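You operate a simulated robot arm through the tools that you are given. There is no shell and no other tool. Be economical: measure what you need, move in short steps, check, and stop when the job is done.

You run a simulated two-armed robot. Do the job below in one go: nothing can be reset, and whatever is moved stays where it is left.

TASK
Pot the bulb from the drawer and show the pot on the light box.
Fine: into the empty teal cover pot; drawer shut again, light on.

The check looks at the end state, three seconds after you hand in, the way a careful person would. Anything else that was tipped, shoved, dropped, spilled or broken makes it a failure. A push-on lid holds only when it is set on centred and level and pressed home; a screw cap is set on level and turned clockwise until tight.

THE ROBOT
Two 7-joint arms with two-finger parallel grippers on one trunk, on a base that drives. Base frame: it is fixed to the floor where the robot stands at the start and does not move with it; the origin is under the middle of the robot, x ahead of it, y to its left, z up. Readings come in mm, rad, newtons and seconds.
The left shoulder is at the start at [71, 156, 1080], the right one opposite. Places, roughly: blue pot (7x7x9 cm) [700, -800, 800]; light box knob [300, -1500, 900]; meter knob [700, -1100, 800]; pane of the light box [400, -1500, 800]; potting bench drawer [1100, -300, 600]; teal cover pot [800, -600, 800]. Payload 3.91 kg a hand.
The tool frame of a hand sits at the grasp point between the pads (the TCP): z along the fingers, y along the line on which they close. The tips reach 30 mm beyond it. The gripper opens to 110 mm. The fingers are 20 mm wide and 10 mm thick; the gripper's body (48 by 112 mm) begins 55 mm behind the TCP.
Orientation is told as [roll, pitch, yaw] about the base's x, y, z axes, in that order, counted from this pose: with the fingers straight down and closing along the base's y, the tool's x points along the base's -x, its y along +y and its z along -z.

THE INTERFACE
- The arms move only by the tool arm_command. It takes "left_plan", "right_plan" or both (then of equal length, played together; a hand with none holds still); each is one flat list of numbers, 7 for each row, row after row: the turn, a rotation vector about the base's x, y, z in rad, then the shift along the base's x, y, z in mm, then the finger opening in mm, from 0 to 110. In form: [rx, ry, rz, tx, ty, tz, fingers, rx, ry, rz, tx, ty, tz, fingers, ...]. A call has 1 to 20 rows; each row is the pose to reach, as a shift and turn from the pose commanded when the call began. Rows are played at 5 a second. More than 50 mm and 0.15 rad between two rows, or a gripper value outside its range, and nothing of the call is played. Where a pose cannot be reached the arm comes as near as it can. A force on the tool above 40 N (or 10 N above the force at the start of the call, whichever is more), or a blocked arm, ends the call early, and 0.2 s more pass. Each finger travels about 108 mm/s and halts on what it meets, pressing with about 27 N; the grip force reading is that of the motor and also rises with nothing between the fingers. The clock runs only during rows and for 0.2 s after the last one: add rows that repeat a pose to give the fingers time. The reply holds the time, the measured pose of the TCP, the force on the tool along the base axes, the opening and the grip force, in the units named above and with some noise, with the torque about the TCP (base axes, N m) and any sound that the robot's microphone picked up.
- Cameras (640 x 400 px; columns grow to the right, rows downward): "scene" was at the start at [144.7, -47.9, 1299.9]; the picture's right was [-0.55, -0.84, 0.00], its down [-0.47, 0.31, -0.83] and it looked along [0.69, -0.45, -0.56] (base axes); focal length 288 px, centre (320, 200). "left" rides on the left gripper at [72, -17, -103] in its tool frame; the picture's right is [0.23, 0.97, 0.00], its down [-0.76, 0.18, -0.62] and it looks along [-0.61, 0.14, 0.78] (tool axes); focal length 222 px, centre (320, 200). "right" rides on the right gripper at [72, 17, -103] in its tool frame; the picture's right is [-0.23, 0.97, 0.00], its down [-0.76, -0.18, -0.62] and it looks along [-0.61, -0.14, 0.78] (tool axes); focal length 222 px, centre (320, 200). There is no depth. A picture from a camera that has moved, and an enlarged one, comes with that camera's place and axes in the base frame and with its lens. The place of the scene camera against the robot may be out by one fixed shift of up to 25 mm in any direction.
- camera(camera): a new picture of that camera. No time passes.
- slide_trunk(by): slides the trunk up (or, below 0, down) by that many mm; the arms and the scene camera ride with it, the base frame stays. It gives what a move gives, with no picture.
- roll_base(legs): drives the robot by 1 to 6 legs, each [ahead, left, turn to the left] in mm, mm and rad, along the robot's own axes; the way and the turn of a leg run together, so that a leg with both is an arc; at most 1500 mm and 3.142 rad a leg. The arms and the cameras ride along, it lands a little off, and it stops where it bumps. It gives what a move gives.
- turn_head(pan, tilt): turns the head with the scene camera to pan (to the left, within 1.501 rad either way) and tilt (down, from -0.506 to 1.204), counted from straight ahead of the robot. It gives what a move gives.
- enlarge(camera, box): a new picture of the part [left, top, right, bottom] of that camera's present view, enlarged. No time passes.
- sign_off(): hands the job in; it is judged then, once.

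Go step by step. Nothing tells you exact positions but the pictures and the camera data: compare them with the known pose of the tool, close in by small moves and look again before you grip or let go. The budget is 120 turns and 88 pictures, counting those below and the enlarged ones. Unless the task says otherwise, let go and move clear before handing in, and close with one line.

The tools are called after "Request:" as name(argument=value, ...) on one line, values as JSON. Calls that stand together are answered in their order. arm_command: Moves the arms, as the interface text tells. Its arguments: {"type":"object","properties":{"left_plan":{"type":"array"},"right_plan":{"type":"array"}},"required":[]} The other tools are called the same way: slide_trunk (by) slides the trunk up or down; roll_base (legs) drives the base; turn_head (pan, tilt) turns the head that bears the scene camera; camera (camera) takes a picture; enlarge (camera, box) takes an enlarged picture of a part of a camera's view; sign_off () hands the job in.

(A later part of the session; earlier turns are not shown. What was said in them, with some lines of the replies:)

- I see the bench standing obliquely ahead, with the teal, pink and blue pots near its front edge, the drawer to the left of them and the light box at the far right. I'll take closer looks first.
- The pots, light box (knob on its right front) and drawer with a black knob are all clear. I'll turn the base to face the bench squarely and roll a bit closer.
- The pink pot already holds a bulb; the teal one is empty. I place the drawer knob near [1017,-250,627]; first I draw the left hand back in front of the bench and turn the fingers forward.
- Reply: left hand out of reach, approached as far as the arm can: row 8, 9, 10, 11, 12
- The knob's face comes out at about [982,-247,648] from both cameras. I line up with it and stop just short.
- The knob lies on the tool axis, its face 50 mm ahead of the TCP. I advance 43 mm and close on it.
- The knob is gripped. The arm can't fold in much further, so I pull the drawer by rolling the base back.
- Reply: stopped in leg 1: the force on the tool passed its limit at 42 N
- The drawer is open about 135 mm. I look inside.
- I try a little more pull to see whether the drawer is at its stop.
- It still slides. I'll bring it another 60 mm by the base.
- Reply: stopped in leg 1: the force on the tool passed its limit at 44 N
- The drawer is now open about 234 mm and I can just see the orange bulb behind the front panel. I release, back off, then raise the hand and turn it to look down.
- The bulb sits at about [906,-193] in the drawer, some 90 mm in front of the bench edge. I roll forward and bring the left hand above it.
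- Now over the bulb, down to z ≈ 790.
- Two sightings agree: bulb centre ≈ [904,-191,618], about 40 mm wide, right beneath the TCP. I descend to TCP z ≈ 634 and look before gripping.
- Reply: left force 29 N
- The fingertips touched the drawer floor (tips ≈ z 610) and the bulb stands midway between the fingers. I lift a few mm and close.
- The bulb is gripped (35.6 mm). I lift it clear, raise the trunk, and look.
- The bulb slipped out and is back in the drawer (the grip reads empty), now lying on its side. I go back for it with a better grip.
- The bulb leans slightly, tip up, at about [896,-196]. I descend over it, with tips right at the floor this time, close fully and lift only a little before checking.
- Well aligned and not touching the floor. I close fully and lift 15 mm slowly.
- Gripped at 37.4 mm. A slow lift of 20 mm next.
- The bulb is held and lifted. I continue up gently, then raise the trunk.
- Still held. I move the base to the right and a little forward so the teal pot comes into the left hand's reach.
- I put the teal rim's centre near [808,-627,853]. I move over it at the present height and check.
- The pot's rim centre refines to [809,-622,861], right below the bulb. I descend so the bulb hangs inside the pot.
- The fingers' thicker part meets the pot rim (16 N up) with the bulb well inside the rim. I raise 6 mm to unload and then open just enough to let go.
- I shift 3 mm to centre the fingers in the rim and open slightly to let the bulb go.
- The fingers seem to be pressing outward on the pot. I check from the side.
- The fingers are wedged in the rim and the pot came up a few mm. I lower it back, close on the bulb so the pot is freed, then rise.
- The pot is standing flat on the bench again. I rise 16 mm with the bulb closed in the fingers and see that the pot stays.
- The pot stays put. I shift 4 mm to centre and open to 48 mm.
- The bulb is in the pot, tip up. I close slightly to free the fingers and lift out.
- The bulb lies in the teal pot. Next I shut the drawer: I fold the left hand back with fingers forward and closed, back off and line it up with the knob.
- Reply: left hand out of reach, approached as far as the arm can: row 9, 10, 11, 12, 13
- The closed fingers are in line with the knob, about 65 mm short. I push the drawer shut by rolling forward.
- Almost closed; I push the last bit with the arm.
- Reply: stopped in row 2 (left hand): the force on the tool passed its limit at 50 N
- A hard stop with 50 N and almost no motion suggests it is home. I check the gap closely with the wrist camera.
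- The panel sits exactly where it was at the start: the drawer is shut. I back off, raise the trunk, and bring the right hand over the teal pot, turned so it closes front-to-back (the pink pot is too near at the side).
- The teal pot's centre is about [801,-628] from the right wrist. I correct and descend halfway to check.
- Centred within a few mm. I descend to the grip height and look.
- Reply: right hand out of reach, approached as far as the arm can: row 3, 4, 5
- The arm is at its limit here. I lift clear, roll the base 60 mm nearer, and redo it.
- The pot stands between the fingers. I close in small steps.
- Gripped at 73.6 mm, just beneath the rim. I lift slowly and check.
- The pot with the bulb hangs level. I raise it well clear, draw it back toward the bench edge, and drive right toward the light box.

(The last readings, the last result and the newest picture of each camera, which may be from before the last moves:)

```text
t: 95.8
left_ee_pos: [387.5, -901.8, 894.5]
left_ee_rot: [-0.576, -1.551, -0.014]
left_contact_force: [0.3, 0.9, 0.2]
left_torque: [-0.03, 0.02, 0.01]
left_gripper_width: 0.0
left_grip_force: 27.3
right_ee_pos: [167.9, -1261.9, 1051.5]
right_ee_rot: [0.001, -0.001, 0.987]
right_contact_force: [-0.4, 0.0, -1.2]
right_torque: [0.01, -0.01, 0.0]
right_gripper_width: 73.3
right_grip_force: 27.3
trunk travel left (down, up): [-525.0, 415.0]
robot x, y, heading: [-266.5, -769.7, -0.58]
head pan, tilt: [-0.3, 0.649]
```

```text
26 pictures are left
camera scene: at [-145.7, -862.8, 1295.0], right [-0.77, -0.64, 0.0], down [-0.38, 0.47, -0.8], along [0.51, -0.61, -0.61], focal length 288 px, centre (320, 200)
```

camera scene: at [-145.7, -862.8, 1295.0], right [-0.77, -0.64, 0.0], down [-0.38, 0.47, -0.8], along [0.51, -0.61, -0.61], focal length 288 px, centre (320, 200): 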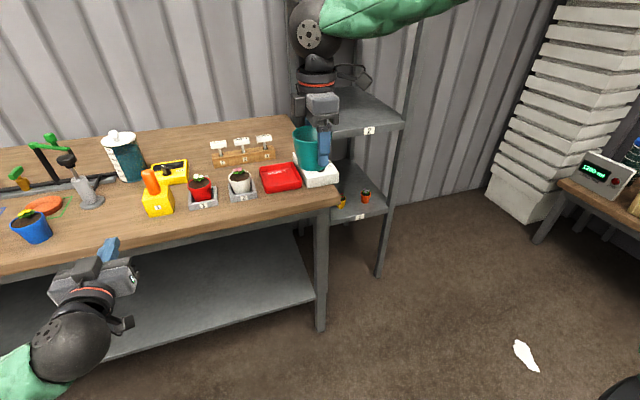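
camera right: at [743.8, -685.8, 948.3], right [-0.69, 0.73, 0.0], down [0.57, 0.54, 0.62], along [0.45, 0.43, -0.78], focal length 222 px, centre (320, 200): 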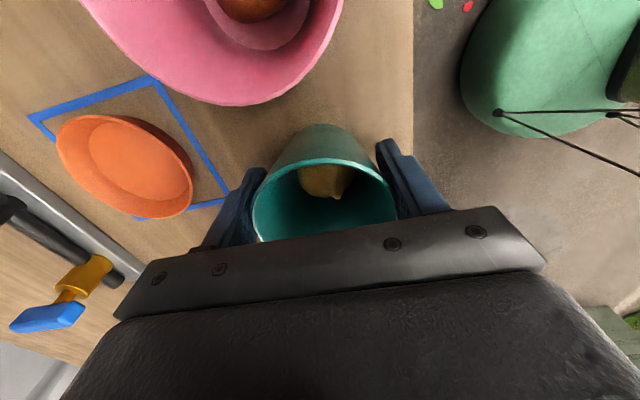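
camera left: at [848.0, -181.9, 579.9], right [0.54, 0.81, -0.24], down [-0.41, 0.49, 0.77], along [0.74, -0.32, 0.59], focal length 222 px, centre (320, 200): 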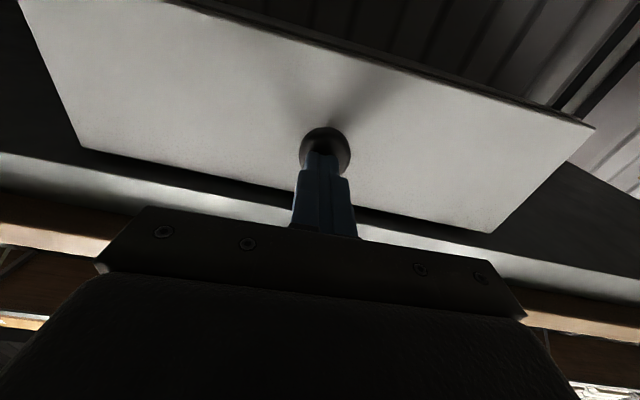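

I zoom on the light box and look through the right wrist camera.

Request:
enlarge(camera="scene", box=[240, 80, 420, 220])

Request:
camera(camera="right")

```text
2.86 times, centred on (330, 150) of scene
camera zoom: at [-145.7, -862.8, 1295.0], right [-0.77, -0.64, 0.0], down [-0.38, 0.47, -0.8], along [0.51, -0.61, -0.61], focal length 822 px, centre (291, 343)
```

zoom: 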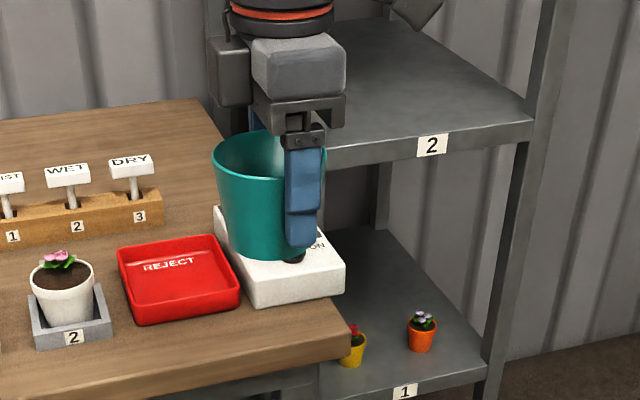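

```text
24 pictures are left
camera right: at [114.6, -1313.5, 1153.1], right [-0.69, 0.73, 0.0], down [0.57, 0.54, 0.62], along [0.45, 0.43, -0.78], focal length 222 px, centre (320, 200)
```

right: 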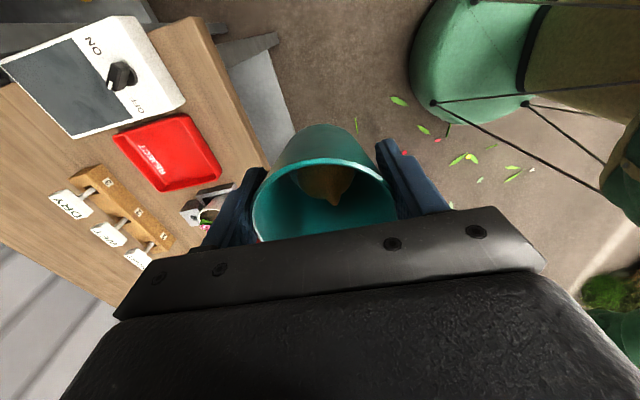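

From the right wrist I place the pane's centre near [407,-1517], its top about z 820, and the knob near [326,-1463]. I raise the left hand out of the way and roll forward.

Request:
arm_command(left_plan=[0, 0, 0, 0, 0, 40, 0, 0, 0, 0, 0, 0, 80, 0, 0, 0, 0, 0, 0, 120, 0, 0, 0, 0, 0, 0, 160, 0])

Request:
roll_base(legs=[[140, 0, 0]])

Request:
camera(camera="right")

```text
t: 96.8
left_ee_pos: [419.4, -922.8, 1051.1]
left_ee_rot: [-0.544, -1.55, -0.047]
left_contact_force: [0.4, 0.5, 0.8]
left_torque: [-0.01, -0.01, -0.02]
left_gripper_width: 0.0
left_grip_force: 26.8
left hand out of reach, approached as far as the arm can: row 1, 2, 3, 4
right_ee_pos: [168.4, -1262.4, 1050.8]
right_ee_rot: [0.0, -0.001, 0.987]
right_contact_force: [-0.9, 1.1, -2.4]
right_torque: [0.01, 0.01, 0.01]
right_gripper_width: 73.5
right_grip_force: 26.9
trunk travel left (down, up): [-525.0, 415.0]
robot x, y, heading: [-262.3, -771.6, -0.585]
head pan, tilt: [-0.3, 0.649]
```

```text
t: 98.1
left_ee_pos: [539.0, -1001.7, 1052.5]
left_ee_rot: [-0.522, -1.55, -0.066]
left_contact_force: [0.6, -0.8, -0.4]
left_torque: [0.0, -0.02, -0.03]
left_gripper_width: 0.0
left_grip_force: 27.1
right_ee_pos: [288.4, -1339.6, 1050.2]
right_ee_rot: [0.005, -0.002, 0.986]
right_contact_force: [2.1, 0.8, -2.3]
right_torque: [-0.02, 0.04, 0.01]
right_gripper_width: 73.5
right_grip_force: 27.3
trunk travel left (down, up): [-525.0, 415.0]
robot x, y, heading: [-147.3, -849.8, -0.581]
head pan, tilt: [-0.3, 0.649]
```

```text
23 pictures are left
camera right: at [233.7, -1391.9, 1151.7], right [-0.69, 0.73, 0.0], down [0.57, 0.54, 0.62], along [0.45, 0.43, -0.78], focal length 222 px, centre (320, 200)
```

right: 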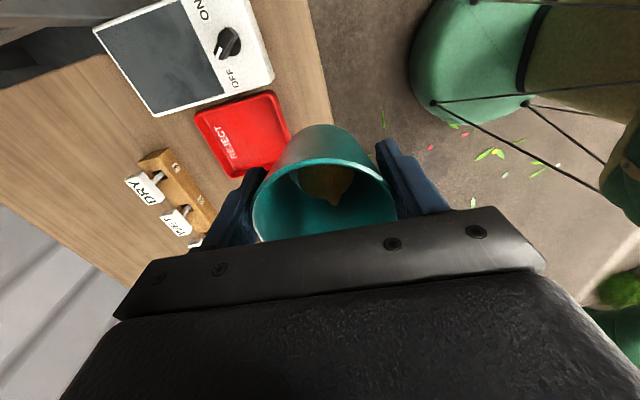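

Triangulating the pane gives its centre near [387,-1506], z ≈ 840. I move above it at height and look again.

Request:
arm_command(right_plan=[0, 0, 0, 17, -28, 0, 40, 0, 0, 0, 34, -56, 0, 40, 0, 0, 0, 51, -84, 0, 40, 0, 0, 0, 68, -112, 0, 40, 0, 0, 0, 85, -140, 0, 40, 0, 0, 0, 100, -167, 0, 40, 0, 0, 0, 100, -167, -30, 40, 0, 0, 0, 100, -167, -60, 40, 0, 0, 0, 100, -167, -60, 40])

Request:
camera(camera="right")

Request:
enlarge(camera="scene", box=[240, 100, 440, 240])

```text
t: 100.1
left_ee_pos: [536.6, -1000.3, 1050.8]
left_ee_rot: [-0.589, -1.551, 0.002]
left_contact_force: [-0.1, 0.5, 0.1]
left_torque: [-0.02, -0.01, 0.03]
left_gripper_width: 0.0
left_grip_force: 27.2
right_ee_pos: [386.1, -1505.4, 992.2]
right_ee_rot: [-0.001, -0.001, 0.988]
right_contact_force: [-0.4, -0.6, -1.4]
right_torque: [-0.04, 0.03, 0.01]
right_gripper_width: 73.6
right_grip_force: 26.8
trunk travel left (down, up): [-525.0, 415.0]
robot x, y, heading: [-144.5, -847.5, -0.585]
head pan, tilt: [-0.3, 0.649]
```

```text
22 pictures are left
camera right: at [331.6, -1557.7, 1092.7], right [-0.69, 0.73, 0.0], down [0.57, 0.54, 0.62], along [0.45, 0.43, -0.78], focal length 222 px, centre (320, 200)
```

right: 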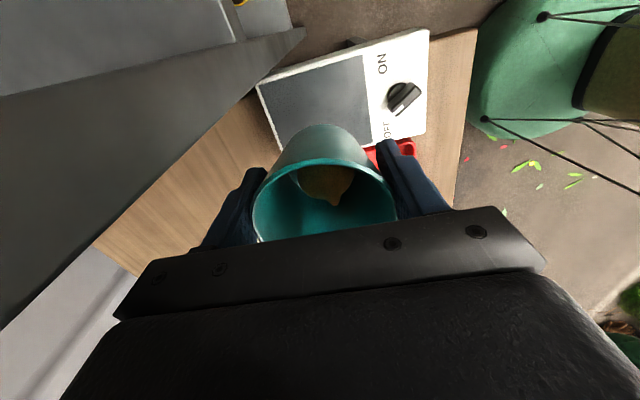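

```text
2.86 times, centred on (340, 170) of scene
camera zoom: at [-28.6, -939.9, 1295.1], right [-0.77, -0.64, 0.0], down [-0.38, 0.47, -0.8], along [0.51, -0.62, -0.6], focal length 822 px, centre (263, 286)
```

zoom: 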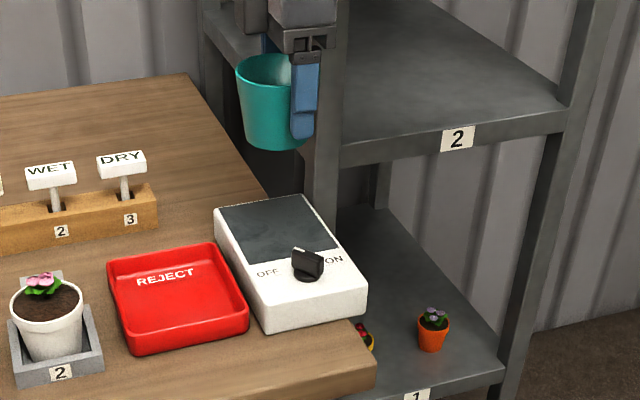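

The pane spans about 110×98 mm around [392,-1501] and the pot hangs above it. I lower to just over the surface.

Request:
arm_command(right_plan=[0, 0, 0, 4, 1, -20, 40, 0, 0, 0, 8, 2, -40, 40, 0, 0, 0, 8, 2, -55, 40, 0, 0, 0, 8, 2, -68, 40, 0, 0, 0, 8, 2, -76, 40, 0, 0, 0, 8, 2, -76, 40])

Request:
enlarge(camera="scene", box=[270, 110, 390, 220])

Request:
camera(camera="right")

```text
t: 101.5
left_ee_pos: [538.0, -1001.3, 1051.7]
left_ee_rot: [-0.571, -1.551, -0.016]
left_contact_force: [-0.7, 0.4, 0.2]
left_torque: [-0.02, 0.05, 0.0]
left_gripper_width: 0.0
left_grip_force: 27.3
right_ee_pos: [394.2, -1503.4, 915.4]
right_ee_rot: [0.004, -0.001, 0.987]
right_contact_force: [-0.1, 0.6, -1.4]
right_torque: [0.01, 0.08, 0.0]
right_gripper_width: 73.2
right_grip_force: 27.4
trunk travel left (down, up): [-525.0, 415.0]
robot x, y, heading: [-146.0, -844.7, -0.581]
head pan, tilt: [-0.3, 0.649]
```

```text
3.64 times, centred on (330, 165) of scene
camera zoom: at [-28.3, -940.2, 1295.0], right [-0.77, -0.64, 0.0], down [-0.38, 0.47, -0.8], along [0.51, -0.62, -0.6], focal length 1046 px, centre (284, 327)
```

zoom: 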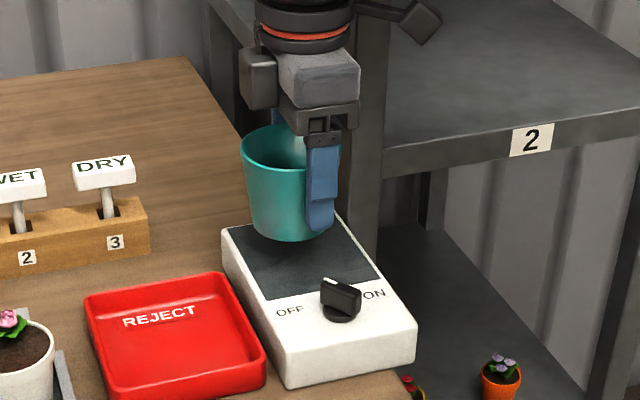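

```text
19 pictures are left
camera right: at [340.2, -1555.4, 1016.5], right [-0.69, 0.73, 0.0], down [0.57, 0.54, 0.62], along [0.45, 0.43, -0.78], focal length 222 px, centre (320, 200)
```

right: 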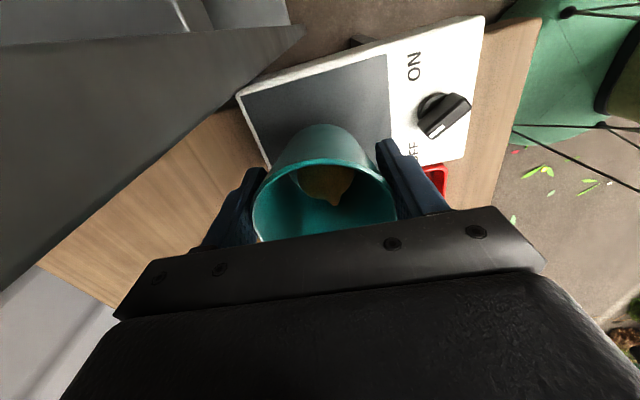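

The pot looks centred over the pane with a visible gap. I lower further in small steps, watching the force.

Request:
arm_command(right_plan=[0, 0, 0, 0, 0, -3, 40, 0, 0, 0, 0, 0, -6, 40, 0, 0, 0, 0, 0, -8, 40, 0, 0, 0, 0, 0, -10, 40, 0, 0, 0, 0, 0, -12, 40])

Request:
enlarge(camera="scene", box=[270, 110, 390, 220])

```text
t: 102.7
left_ee_pos: [538.1, -1000.1, 1051.3]
left_ee_rot: [-0.564, -1.553, -0.024]
left_contact_force: [0.3, -0.7, -1.0]
left_torque: [0.04, 0.0, 0.0]
left_gripper_width: 0.0
left_grip_force: 27.3
right_ee_pos: [395.6, -1503.4, 903.6]
right_ee_rot: [0.001, -0.001, 0.988]
right_contact_force: [0.5, -0.2, -2.0]
right_torque: [0.01, 0.03, 0.02]
right_gripper_width: 73.4
right_grip_force: 27.2
trunk travel left (down, up): [-525.0, 415.0]
robot x, y, heading: [-145.4, -844.2, -0.584]
head pan, tilt: [-0.3, 0.649]
```

```text
3.64 times, centred on (330, 165) of scene
camera zoom: at [-28.2, -940.4, 1295.0], right [-0.77, -0.63, 0.0], down [-0.38, 0.47, -0.8], along [0.51, -0.62, -0.61], focal length 1046 px, centre (284, 327)
```

zoom: 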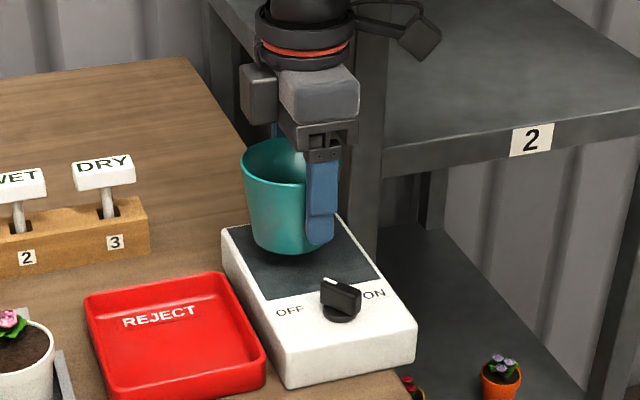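

Request:
arm_command(right_plan=[0, 0, 0, -3, -4, -2, 40, 0, 0, 0, -3, -4, -4, 40, 0, 0, 0, -3, -4, -6, 40, 0, 0, 0, -3, -4, -8, 40, 0, 0, 0, -3, -4, -10, 40])

```text
t: 103.9
left_ee_pos: [536.6, -1001.7, 1051.9]
left_ee_rot: [-0.562, -1.553, -0.025]
left_contact_force: [-0.3, 0.8, -0.1]
left_torque: [0.02, 0.0, 0.0]
left_gripper_width: 0.0
left_grip_force: 26.9
right_ee_pos: [391.7, -1508.1, 892.7]
right_ee_rot: [0.001, -0.001, 0.986]
right_contact_force: [-0.5, -0.3, -1.4]
right_torque: [-0.03, 0.02, 0.02]
right_gripper_width: 73.5
right_grip_force: 26.8
trunk travel left (down, up): [-525.0, 415.0]
robot x, y, heading: [-146.7, -846.3, -0.581]
head pan, tilt: [-0.3, 0.649]
```

Request:
arm_command(right_plan=[0, 0, 0, 0, 0, -2, 40, 0, 0, 0, 0, 0, -4, 40, 0, 0, 0, 0, 0, -6, 40, 0, 0, 0, 0, 0, -7, 40])

Request:
enlarge(camera="scene", box=[270, 110, 390, 220])

```text
t: 104.9
left_ee_pos: [536.1, -1000.2, 1051.6]
left_ee_rot: [-0.568, -1.552, -0.019]
left_contact_force: [0.5, -0.2, 0.1]
left_torque: [0.01, 0.0, 0.01]
left_gripper_width: 0.2
left_grip_force: 26.9
right_ee_pos: [391.9, -1507.3, 885.3]
right_ee_rot: [0.001, -0.001, 0.986]
right_contact_force: [-0.8, -0.1, -2.4]
right_torque: [-0.04, -0.02, -0.02]
right_gripper_width: 73.4
right_grip_force: 26.7
trunk travel left (down, up): [-525.0, 415.0]
robot x, y, heading: [-145.1, -845.7, -0.578]
head pan, tilt: [-0.3, 0.649]
```

```text
3.64 times, centred on (330, 165) of scene
camera zoom: at [-28.3, -940.3, 1295.0], right [-0.77, -0.63, 0.0], down [-0.38, 0.47, -0.8], along [0.51, -0.62, -0.61], focal length 1046 px, centre (284, 327)
```

zoom: 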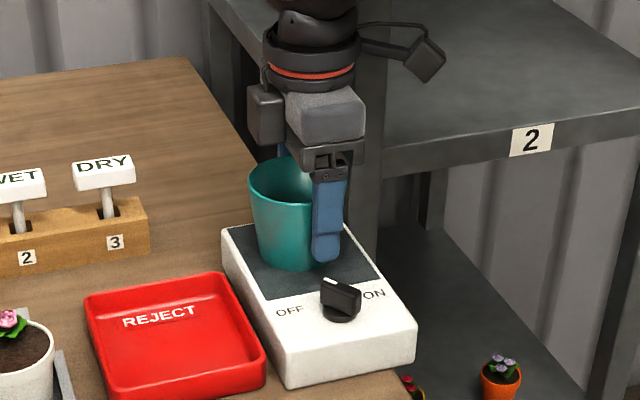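

Well placed; still no contact. I continue down in fine steps.

Request:
arm_command(right_plan=[0, 0, 0, 0, 0, -1.5, 40, 0, 0, 0, 0, 0, -3, 40, 0, 0, 0, 0, 0, -4.5, 40, 0, 0, 0, 0, 0, -6, 40])

```text
t: 105.9
left_ee_pos: [535.4, -999.6, 1052.5]
left_ee_rot: [-0.642, -1.554, 0.05]
left_contact_force: [1.0, 0.1, -0.7]
left_torque: [-0.01, 0.01, 0.01]
left_gripper_width: 0.0
left_grip_force: 26.5
right_ee_pos: [391.4, -1507.4, 885.8]
right_ee_rot: [-0.005, -0.001, 0.986]
right_contact_force: [6.7, -10.4, 35.7]
right_torque: [0.32, 0.15, -0.06]
right_gripper_width: 73.6
right_grip_force: 26.9
trunk travel left (down, up): [-525.0, 415.0]
robot x, y, heading: [-147.7, -845.3, -0.581]
head pan, tilt: [-0.3, 0.649]
```

Contact at TCP z ≈ 885. I relieve the push and open the fingers gradually.

Request:
arm_command(right_plan=[0, 0, 0, 0, 0, 2.5, 40, 0, 0, 0, 0, 0, 4.5, 40, 0, 0, 0, 0, 0, 4.5, 40])

Request:
arm_command(right_plan=[0, 0, 0, 0, 0, 0, 72, 0, 0, 0, 0, 0, 0, 78, 0, 0, 0, 0, 0, 0, 88, 0, 0, 0, 0, 0, 0, 100, 0, 0, 0, 0, 0, 0, 100])

Request:
enlarge(camera="scene", box=[270, 110, 390, 220])

```text
t: 106.7
left_ee_pos: [537.5, -999.6, 1051.7]
left_ee_rot: [-0.608, -1.551, 0.021]
left_contact_force: [0.2, 0.7, 0.0]
left_torque: [-0.02, -0.04, -0.02]
left_gripper_width: 0.0
left_grip_force: 27.4
right_ee_pos: [391.1, -1506.3, 885.4]
right_ee_rot: [0.003, -0.001, 0.988]
right_contact_force: [4.9, -2.7, 14.9]
right_torque: [-0.03, -0.48, -0.08]
right_gripper_width: 73.7
right_grip_force: 27.1
trunk travel left (down, up): [-525.0, 415.0]
robot x, y, heading: [-143.1, -842.7, -0.582]
head pan, tilt: [-0.3, 0.649]
```

```text
t: 107.9
left_ee_pos: [537.0, -1000.9, 1052.1]
left_ee_rot: [-0.579, -1.55, -0.008]
left_contact_force: [0.4, 0.6, -0.2]
left_torque: [-0.04, -0.02, 0.01]
left_gripper_width: 0.0
left_grip_force: 27.0
right_ee_pos: [391.5, -1507.4, 885.8]
right_ee_rot: [0.001, -0.002, 0.987]
right_contact_force: [-0.1, 0.1, 0.0]
right_torque: [0.01, 0.01, 0.02]
right_gripper_width: 99.9
right_grip_force: 0.1
trunk travel left (down, up): [-525.0, 415.0]
robot x, y, heading: [-144.9, -848.0, -0.583]
head pan, tilt: [-0.3, 0.649]
```

```text
3.64 times, centred on (330, 165) of scene
camera zoom: at [-28.4, -940.1, 1295.1], right [-0.77, -0.64, 0.0], down [-0.38, 0.47, -0.8], along [0.51, -0.62, -0.6], focal length 1046 px, centre (284, 327)
```

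zoom: 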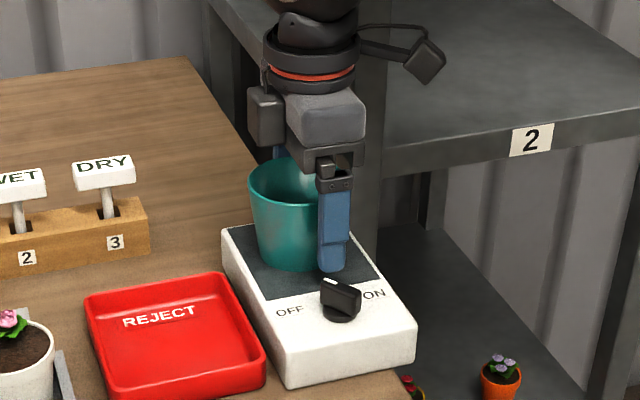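

The pot stands on the pane. I rise straight up and then look at the knob.

Request:
arm_command(right_plan=[0, 0, 0, 0, 0, 15, 100, 0, 0, 0, 0, 0, 40, 100, 0, 0, 0, 0, 0, 75, 100, 0, 0, 0, 0, 0, 110, 100, 0, 0, 0, 0, 0, 145, 100, 0, 0, 0, -17, 11, 145, 90, 0, 0, 0, -50, 33, 145, 60, 0, 0, 0, -75, 50, 145, 60, 0, 0, 0, -75, 50, 145, 60])

Request:
camera(camera="right")

```text
t: 109.9
left_ee_pos: [537.3, -1001.3, 1052.0]
left_ee_rot: [-0.568, -1.552, -0.02]
left_contact_force: [0.2, 0.3, -0.1]
left_torque: [0.02, 0.02, 0.01]
left_gripper_width: 0.1
left_grip_force: 27.6
right_ee_pos: [316.6, -1457.4, 1030.0]
right_ee_rot: [0.001, -0.002, 0.989]
right_contact_force: [0.1, 0.2, 0.6]
right_torque: [0.0, 0.0, -0.01]
right_gripper_width: 59.9
right_grip_force: 0.1
trunk travel left (down, up): [-525.0, 415.0]
robot x, y, heading: [-145.5, -843.6, -0.585]
head pan, tilt: [-0.3, 0.649]
```

```text
15 pictures are left
camera right: at [262.2, -1509.3, 1130.9], right [-0.69, 0.73, 0.0], down [0.57, 0.54, 0.62], along [0.45, 0.43, -0.78], focal length 222 px, centre (320, 200)
```

right: 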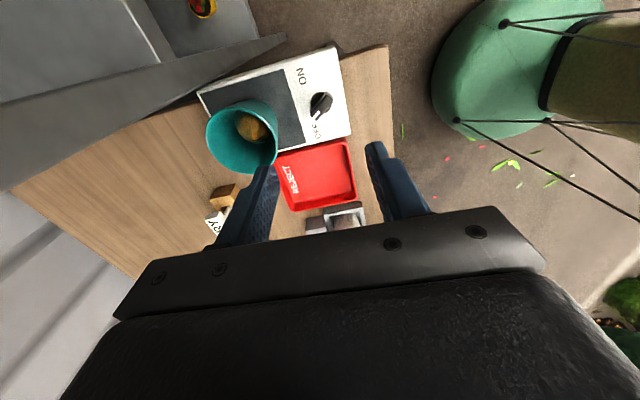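

Request:
enlarge(camera="right", box=[270, 55, 370, 150])

```text
4.21 times, centred on (320, 102) of right
camera zoom: at [262.2, -1509.3, 1130.9], right [-0.69, 0.73, 0.0], down [0.57, 0.54, 0.62], along [0.45, 0.43, -0.78], focal length 935 px, centre (320, 610)
```

zoom: 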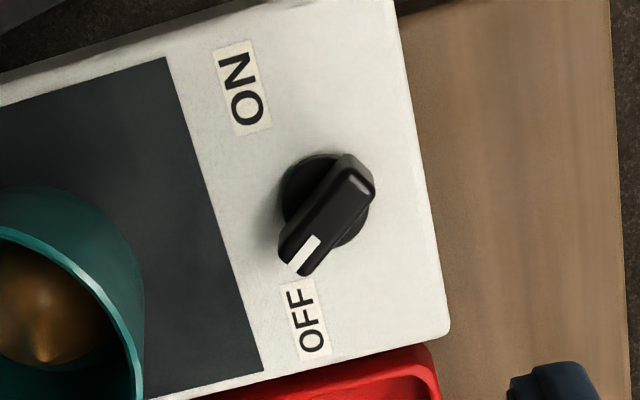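

The white pointer is at OFF; ON lies about 75–80° clockwise. I turn the hand so it closes across the bar and come down to just above, then check.

Request:
arm_command(right_plan=[0, 0, -0.14, 0, 1, 0, 60, 0, 0, -0.28, 0, 2, 0, 50, 0, 0, -0.42, 0, 3, 0, 44, 0, 0, -0.56, 0, 3, 0, 44, 0, 0, -0.7, 0, 3, -20, 44, 0, 0, -0.84, 0, 3, -50, 44, 0, 0, -0.94, 0, 3, -80, 44, 0, 0, -0.94, 0, 3, -110, 44, 0, 0, -0.94, 0, 3, -110, 44])

Request:
camera(camera="right")

Request:
enlarge(camera="scene", box=[270, 110, 390, 220])

```text
t: 111.9
left_ee_pos: [537.4, -1000.0, 1051.4]
left_ee_rot: [-0.598, -1.551, 0.011]
left_contact_force: [-0.5, 0.1, 0.1]
left_torque: [-0.04, 0.02, 0.01]
left_gripper_width: 0.0
left_grip_force: 27.1
right_ee_pos: [316.4, -1454.5, 921.1]
right_ee_rot: [-0.001, -0.001, 0.047]
right_contact_force: [0.4, 0.2, 0.0]
right_torque: [-0.02, 0.04, -0.03]
right_gripper_width: 43.9
right_grip_force: 0.0
trunk travel left (down, up): [-525.0, 415.0]
robot x, y, heading: [-143.2, -843.4, -0.583]
head pan, tilt: [-0.3, 0.649]
```

```text
13 pictures are left
camera right: at [242.4, -1442.0, 1022.3], right [0.18, 0.98, 0.0], down [0.77, -0.14, 0.62], along [0.61, -0.11, -0.78], focal length 222 px, centre (320, 200)
```

right: 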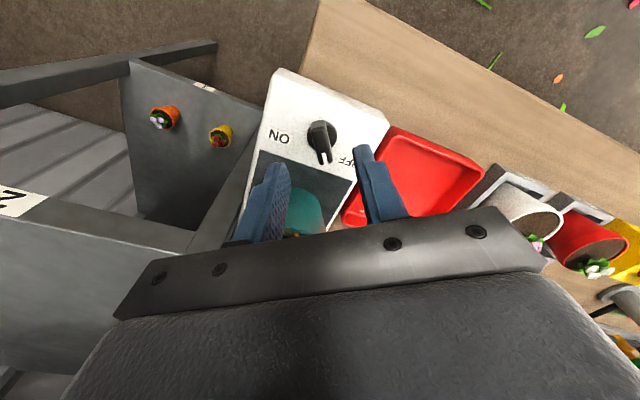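

```text
3.64 times, centred on (330, 165) of scene
camera zoom: at [-28.7, -939.7, 1295.2], right [-0.77, -0.64, 0.0], down [-0.38, 0.47, -0.8], along [0.51, -0.62, -0.6], focal length 1046 px, centre (284, 327)
```

zoom: 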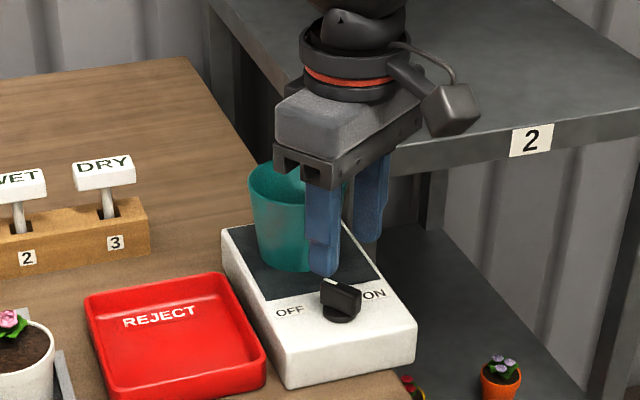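

The bar sits exactly on the tool axis. I descend to z ≈ 866 and close on it.

Request:
arm_command(right_plan=[0, 0, -0.03, 0.5, 0.5, -15, 44, 0, 0, -0.06, 0.5, 0.5, -30, 44, 0, 0, -0.06, 0.5, 0.5, -42, 44, 0, 0, -0.06, 0.5, 0.5, -50, 44, 0, 0, -0.06, 0.5, 0.5, -55, 44, 0, 0, -0.06, 0.5, 0.5, -55, 30, 0, 0, -0.06, 0.5, 0.5, -55, 18, 0, 0, -0.06, 0.5, 0.5, -55, 6, 0, 0, -0.06, 0.5, 0.5, -55, 4])

Request:
camera(camera="right")

```text
t: 113.8
left_ee_pos: [537.0, -999.9, 1052.2]
left_ee_rot: [-0.667, -1.553, 0.078]
left_contact_force: [-0.1, -0.3, -1.3]
left_torque: [0.04, 0.01, 0.01]
left_gripper_width: 0.0
left_grip_force: 26.2
right_ee_pos: [317.4, -1453.8, 869.4]
right_ee_rot: [-0.002, -0.008, -0.011]
right_contact_force: [-7.9, 5.3, 20.6]
right_torque: [0.98, 1.44, -0.02]
right_gripper_width: 25.5
right_grip_force: 45.5
trunk travel left (down, up): [-525.0, 415.0]
robot x, y, heading: [-146.1, -844.9, -0.584]
head pan, tilt: [-0.3, 0.649]
stopped in row 9 (right hand): the force on the tool passed its limit at 41 N (the readings are from after the stop); the commanded pose is now the measured one
```

```text
11 pictures are left
camera right: at [243.2, -1436.0, 969.8], right [0.24, 0.97, 0.0], down [0.76, -0.19, 0.63], along [0.61, -0.15, -0.78], focal length 222 px, centre (320, 200)
```

right: 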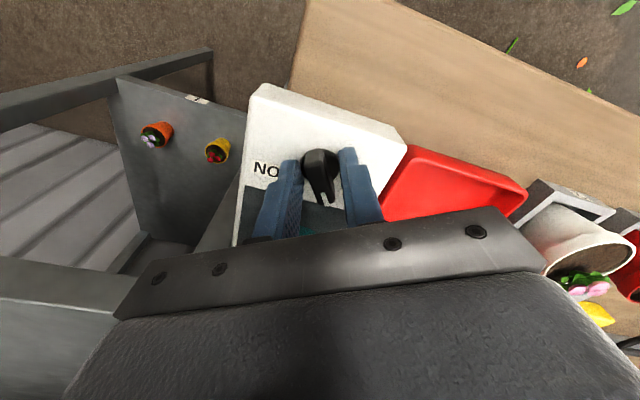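

The tips reached the box top (z ≈ 839), so the fingers hold the knob's base disc instead of the bar. I open, rise 12 mm and close on the bar.

Request:
arm_command(right_plan=[0, 0, 0, 0, 0, 2, 36, 0, 0, 0, 0, 0, 4, 44, 0, 0, 0, 0, 0, 12, 44, 0, 0, 0, 0, 0, 12, 30, 0, 0, 0, 0, 0, 12, 20, 0, 0, 0, 0, 0, 12, 8, 0, 0, 0, 0, 0, 12, 4, 0, 0, 0, 0, 0, 12, 4])

Request:
enlarge(camera="right", box=[240, 90, 400, 250])

```text
t: 115.6
left_ee_pos: [538.2, -999.5, 1051.5]
left_ee_rot: [-0.611, -1.551, 0.025]
left_contact_force: [0.6, -0.5, 0.3]
left_torque: [0.01, -0.01, 0.02]
left_gripper_width: 0.0
left_grip_force: 27.1
right_ee_pos: [317.1, -1452.6, 878.0]
right_ee_rot: [-0.001, -0.002, -0.013]
right_contact_force: [0.6, 17.2, -8.1]
right_torque: [0.43, -0.06, 0.05]
right_gripper_width: 11.7
right_grip_force: 45.4
trunk travel left (down, up): [-525.0, 415.0]
robot x, y, heading: [-142.4, -846.4, -0.581]
head pan, tilt: [-0.3, 0.649]
```

```text
2.50 times, centred on (320, 170) of right
camera zoom: at [244.6, -1436.3, 979.6], right [0.24, 0.97, 0.0], down [0.76, -0.19, 0.63], along [0.61, -0.15, -0.78], focal length 555 px, centre (320, 275)
```

zoom: 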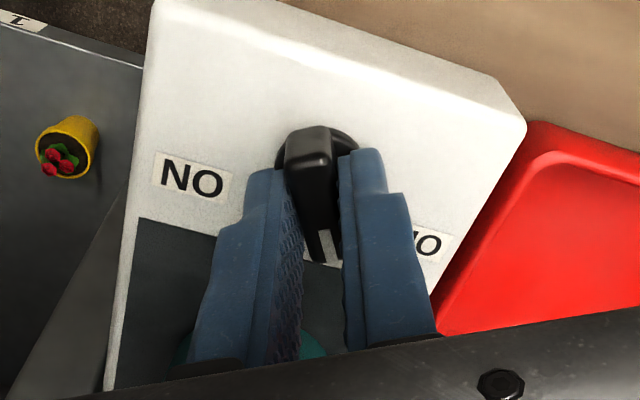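

The bar is gripped (11.7 mm). I turn it clockwise toward ON.

Request:
arm_command(right_plan=[0, 0, -0.1, 0, 1.5, 0, 4, 0, 0, -0.2, 0, 1.5, 0, 4, 0, 0, -0.3, 0, 1.5, 0, 4, 0, 0, -0.4, 0, 1.5, 0, 4, 0, 0, -0.5, 0, 1.5, 0, 4, 0, 0, -0.6, 0, 1.5, 0, 4, 0, 0, -0.7, 0, 1.5, 0, 4, 0, 0, -0.8, 0, 1.5, 0, 4])

```text
t: 117.4
left_ee_pos: [538.3, -1001.3, 1051.9]
left_ee_rot: [-0.573, -1.551, -0.015]
left_contact_force: [-0.7, 1.1, 0.0]
left_torque: [-0.02, 0.0, 0.02]
left_gripper_width: 0.0
left_grip_force: 26.9
right_ee_pos: [317.2, -1454.2, 879.1]
right_ee_rot: [-0.001, -0.003, -0.815]
right_contact_force: [0.1, 5.5, -6.6]
right_torque: [0.92, 0.84, -0.02]
right_gripper_width: 11.7
right_grip_force: 45.0
trunk travel left (down, up): [-525.0, 415.0]
robot x, y, heading: [-148.0, -847.7, -0.586]
head pan, tilt: [-0.3, 0.649]
```

Request:
arm_command(right_plan=[0, 0, -0.1, 0, 0, 0, 4, 0, 0, -0.2, 0, 0, 0, 4, 0, 0, -0.3, 0, 0, 0, 4, 0, 0, -0.4, 0, 0, 0, 4, 0, 0, -0.5, 0, 0, 0, 4])

Request:
enlarge(camera="scene", box=[270, 110, 390, 220])

```text
t: 118.6
left_ee_pos: [536.9, -1001.5, 1050.7]
left_ee_rot: [-0.562, -1.552, -0.027]
left_contact_force: [-0.2, 0.1, 0.1]
left_torque: [-0.01, -0.03, -0.02]
left_gripper_width: 0.0
left_grip_force: 26.2
right_ee_pos: [318.8, -1454.6, 877.9]
right_ee_rot: [0.0, -0.005, -1.314]
right_contact_force: [2.4, 3.2, -8.0]
right_torque: [0.27, -0.39, 1.29]
right_gripper_width: 14.2
right_grip_force: 45.5
trunk travel left (down, up): [-525.0, 415.0]
robot x, y, heading: [-144.5, -849.6, -0.58]
head pan, tilt: [-0.3, 0.649]
```

```text
3.64 times, centred on (330, 165) of scene
camera zoom: at [-27.8, -940.5, 1295.0], right [-0.77, -0.64, 0.0], down [-0.38, 0.47, -0.8], along [0.51, -0.61, -0.61], focal length 1046 px, centre (284, 327)
```

zoom: 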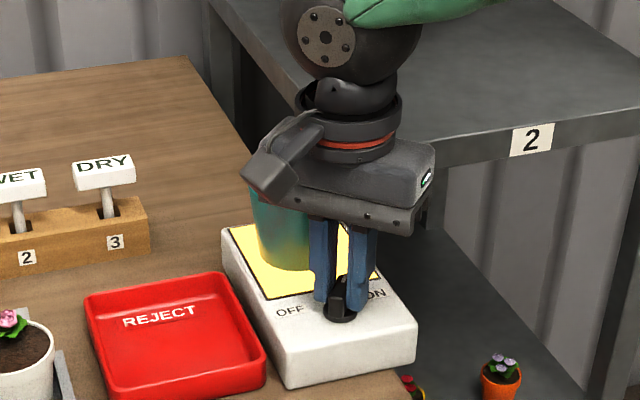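

The pane is lit and the knob is at its stop. I release, rise, draw back, and check.

Request:
arm_command(right_plan=[0, 0, 0.05, 0, 0, 0, 10, 0, 0, 0.05, 0, 0, 0, 30, 0, 0, 0.05, 0, 0, 0, 40, 0, 0, 0.05, 0, 0, 20, 40, 0, 0, 0.05, 0, 0, 50, 40, 0, 0, 0.05, 0, 0, 90, 40, 0, 0, 0.05, 0, 0, 130, 40, 0, 0, 0.05, -40, 27, 140, 40, 0, 0, 0.05, -80, 54, 140, 40, 0, 0, 0.05, -120, 81, 140, 40])

Request:
enlarge(camera="scene", box=[270, 110, 390, 220])

```text
t: 120.8
left_ee_pos: [535.9, -1000.9, 1052.8]
left_ee_rot: [-0.616, -1.554, 0.03]
left_contact_force: [-1.2, 0.6, 0.1]
left_torque: [-0.01, 0.0, 0.01]
left_gripper_width: 0.0
left_grip_force: 27.0
right_ee_pos: [196.7, -1371.6, 1019.6]
right_ee_rot: [0.001, -0.007, -1.263]
right_contact_force: [-0.1, 0.2, -0.4]
right_torque: [0.01, -0.03, 0.03]
right_gripper_width: 40.1
right_grip_force: 0.1
trunk travel left (down, up): [-525.0, 415.0]
robot x, y, heading: [-146.9, -844.9, -0.583]
head pan, tilt: [-0.3, 0.649]
```

```text
3.64 times, centred on (330, 165) of scene
camera zoom: at [-29.8, -939.4, 1295.3], right [-0.77, -0.64, 0.0], down [-0.38, 0.47, -0.8], along [0.51, -0.62, -0.6], focal length 1046 px, centre (284, 327)
```

zoom: 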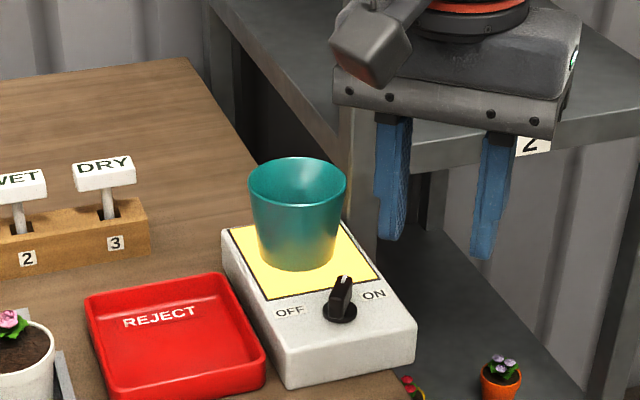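

The light is on, pointer at the ON side, pot on the lit pane. I back off and verify the drawer and the rest of the bench.

Request:
roll_base(legs=[[-250, 0, 0]])

Request:
turn_head(pan=0.5, tilt=0.5)

Request:
camera(camera="scene")

```text
t: 122.7
left_ee_pos: [327.3, -861.0, 1053.1]
left_ee_rot: [-0.62, -1.554, 0.031]
left_contact_force: [-0.2, -0.6, 0.1]
left_torque: [0.02, 0.01, 0.02]
left_gripper_width: 0.0
left_grip_force: 27.1
right_ee_pos: [-12.3, -1233.6, 1019.5]
right_ee_rot: [0.001, -0.006, -1.263]
right_contact_force: [-0.3, 0.4, 0.2]
right_torque: [-0.01, -0.02, -0.02]
right_gripper_width: 40.0
right_grip_force: 0.1
trunk travel left (down, up): [-525.0, 415.0]
robot x, y, heading: [-352.9, -707.3, -0.58]
head pan, tilt: [-0.3, 0.649]
```

```text
t: 123.8
left_ee_pos: [327.7, -861.7, 1051.7]
left_ee_rot: [-0.577, -1.55, -0.01]
left_contact_force: [0.3, 0.3, 0.6]
left_torque: [0.04, -0.01, 0.01]
left_gripper_width: 0.0
left_grip_force: 26.8
right_ee_pos: [-12.3, -1234.4, 1019.7]
right_ee_rot: [0.0, -0.003, -1.262]
right_contact_force: [-0.3, -0.7, 0.6]
right_torque: [0.02, 0.0, 0.04]
right_gripper_width: 40.1
right_grip_force: 0.1
trunk travel left (down, up): [-525.0, 415.0]
robot x, y, heading: [-351.5, -708.2, -0.582]
head pan, tilt: [0.499, 0.499]
```

```text
7 pictures are left
camera scene: at [-202.8, -742.5, 1308.4], right [-0.08, -1.0, 0.0], down [-0.48, 0.04, -0.88], along [0.87, -0.07, -0.48], focal length 288 px, centre (320, 200)
```

scene: 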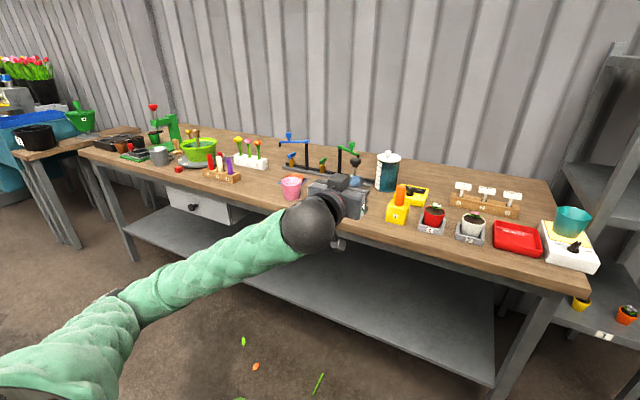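

Request:
enlarge(camera="scene", box=[140, 170, 280, 240])

Request:
enlarge(camera="scene", box=[500, 180, 640, 280])

```text
4.57 times, centred on (210, 205) of scene
camera zoom: at [-202.8, -742.5, 1308.4], right [-0.08, -1.0, 0.0], down [-0.48, 0.04, -0.88], along [0.87, -0.07, -0.48], focal length 1315 px, centre (823, 177)
```

zoom: 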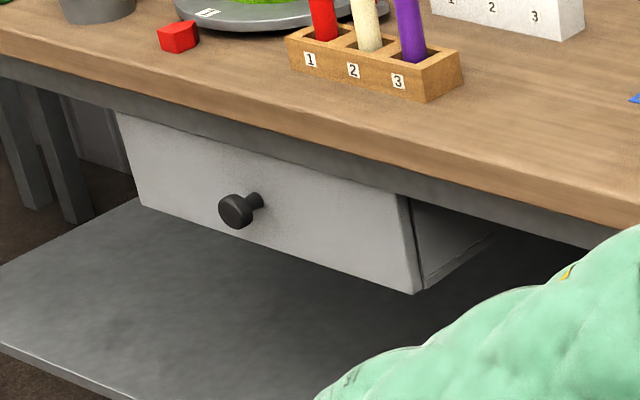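

```text
4.00 times, centred on (570, 230) of scene
camera zoom: at [-202.8, -742.5, 1308.4], right [-0.08, -1.0, 0.0], down [-0.48, 0.04, -0.88], along [0.87, -0.07, -0.48], focal length 1151 px, centre (-680, 80)
```

zoom: 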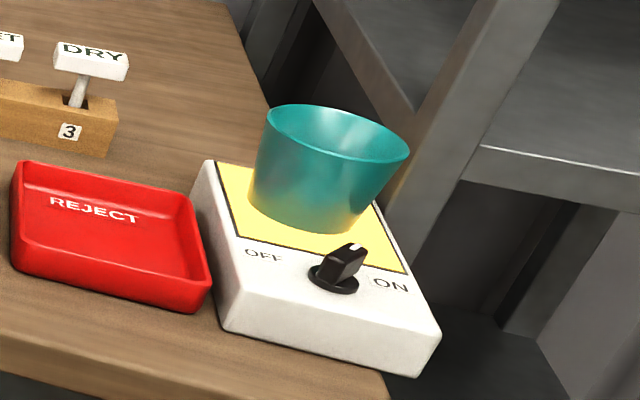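

The drawer is shut, the light is on, the teal pot with the bulb stands on the lit pane, and both hands are clear. I hand in.

Request:
sign_off()

```text
The job is handed in.
```

The bulb is in the teal pot, the pot stands on the lit light box, and the drawer is shut. I dropped the bulb once, back into the drawer, before getting a firm grip. The teal pot also lifted a few millimetres while I was letting the bulb go. In the final pictures the bulb's pot stands upright and nothing else looks knocked over or moved.
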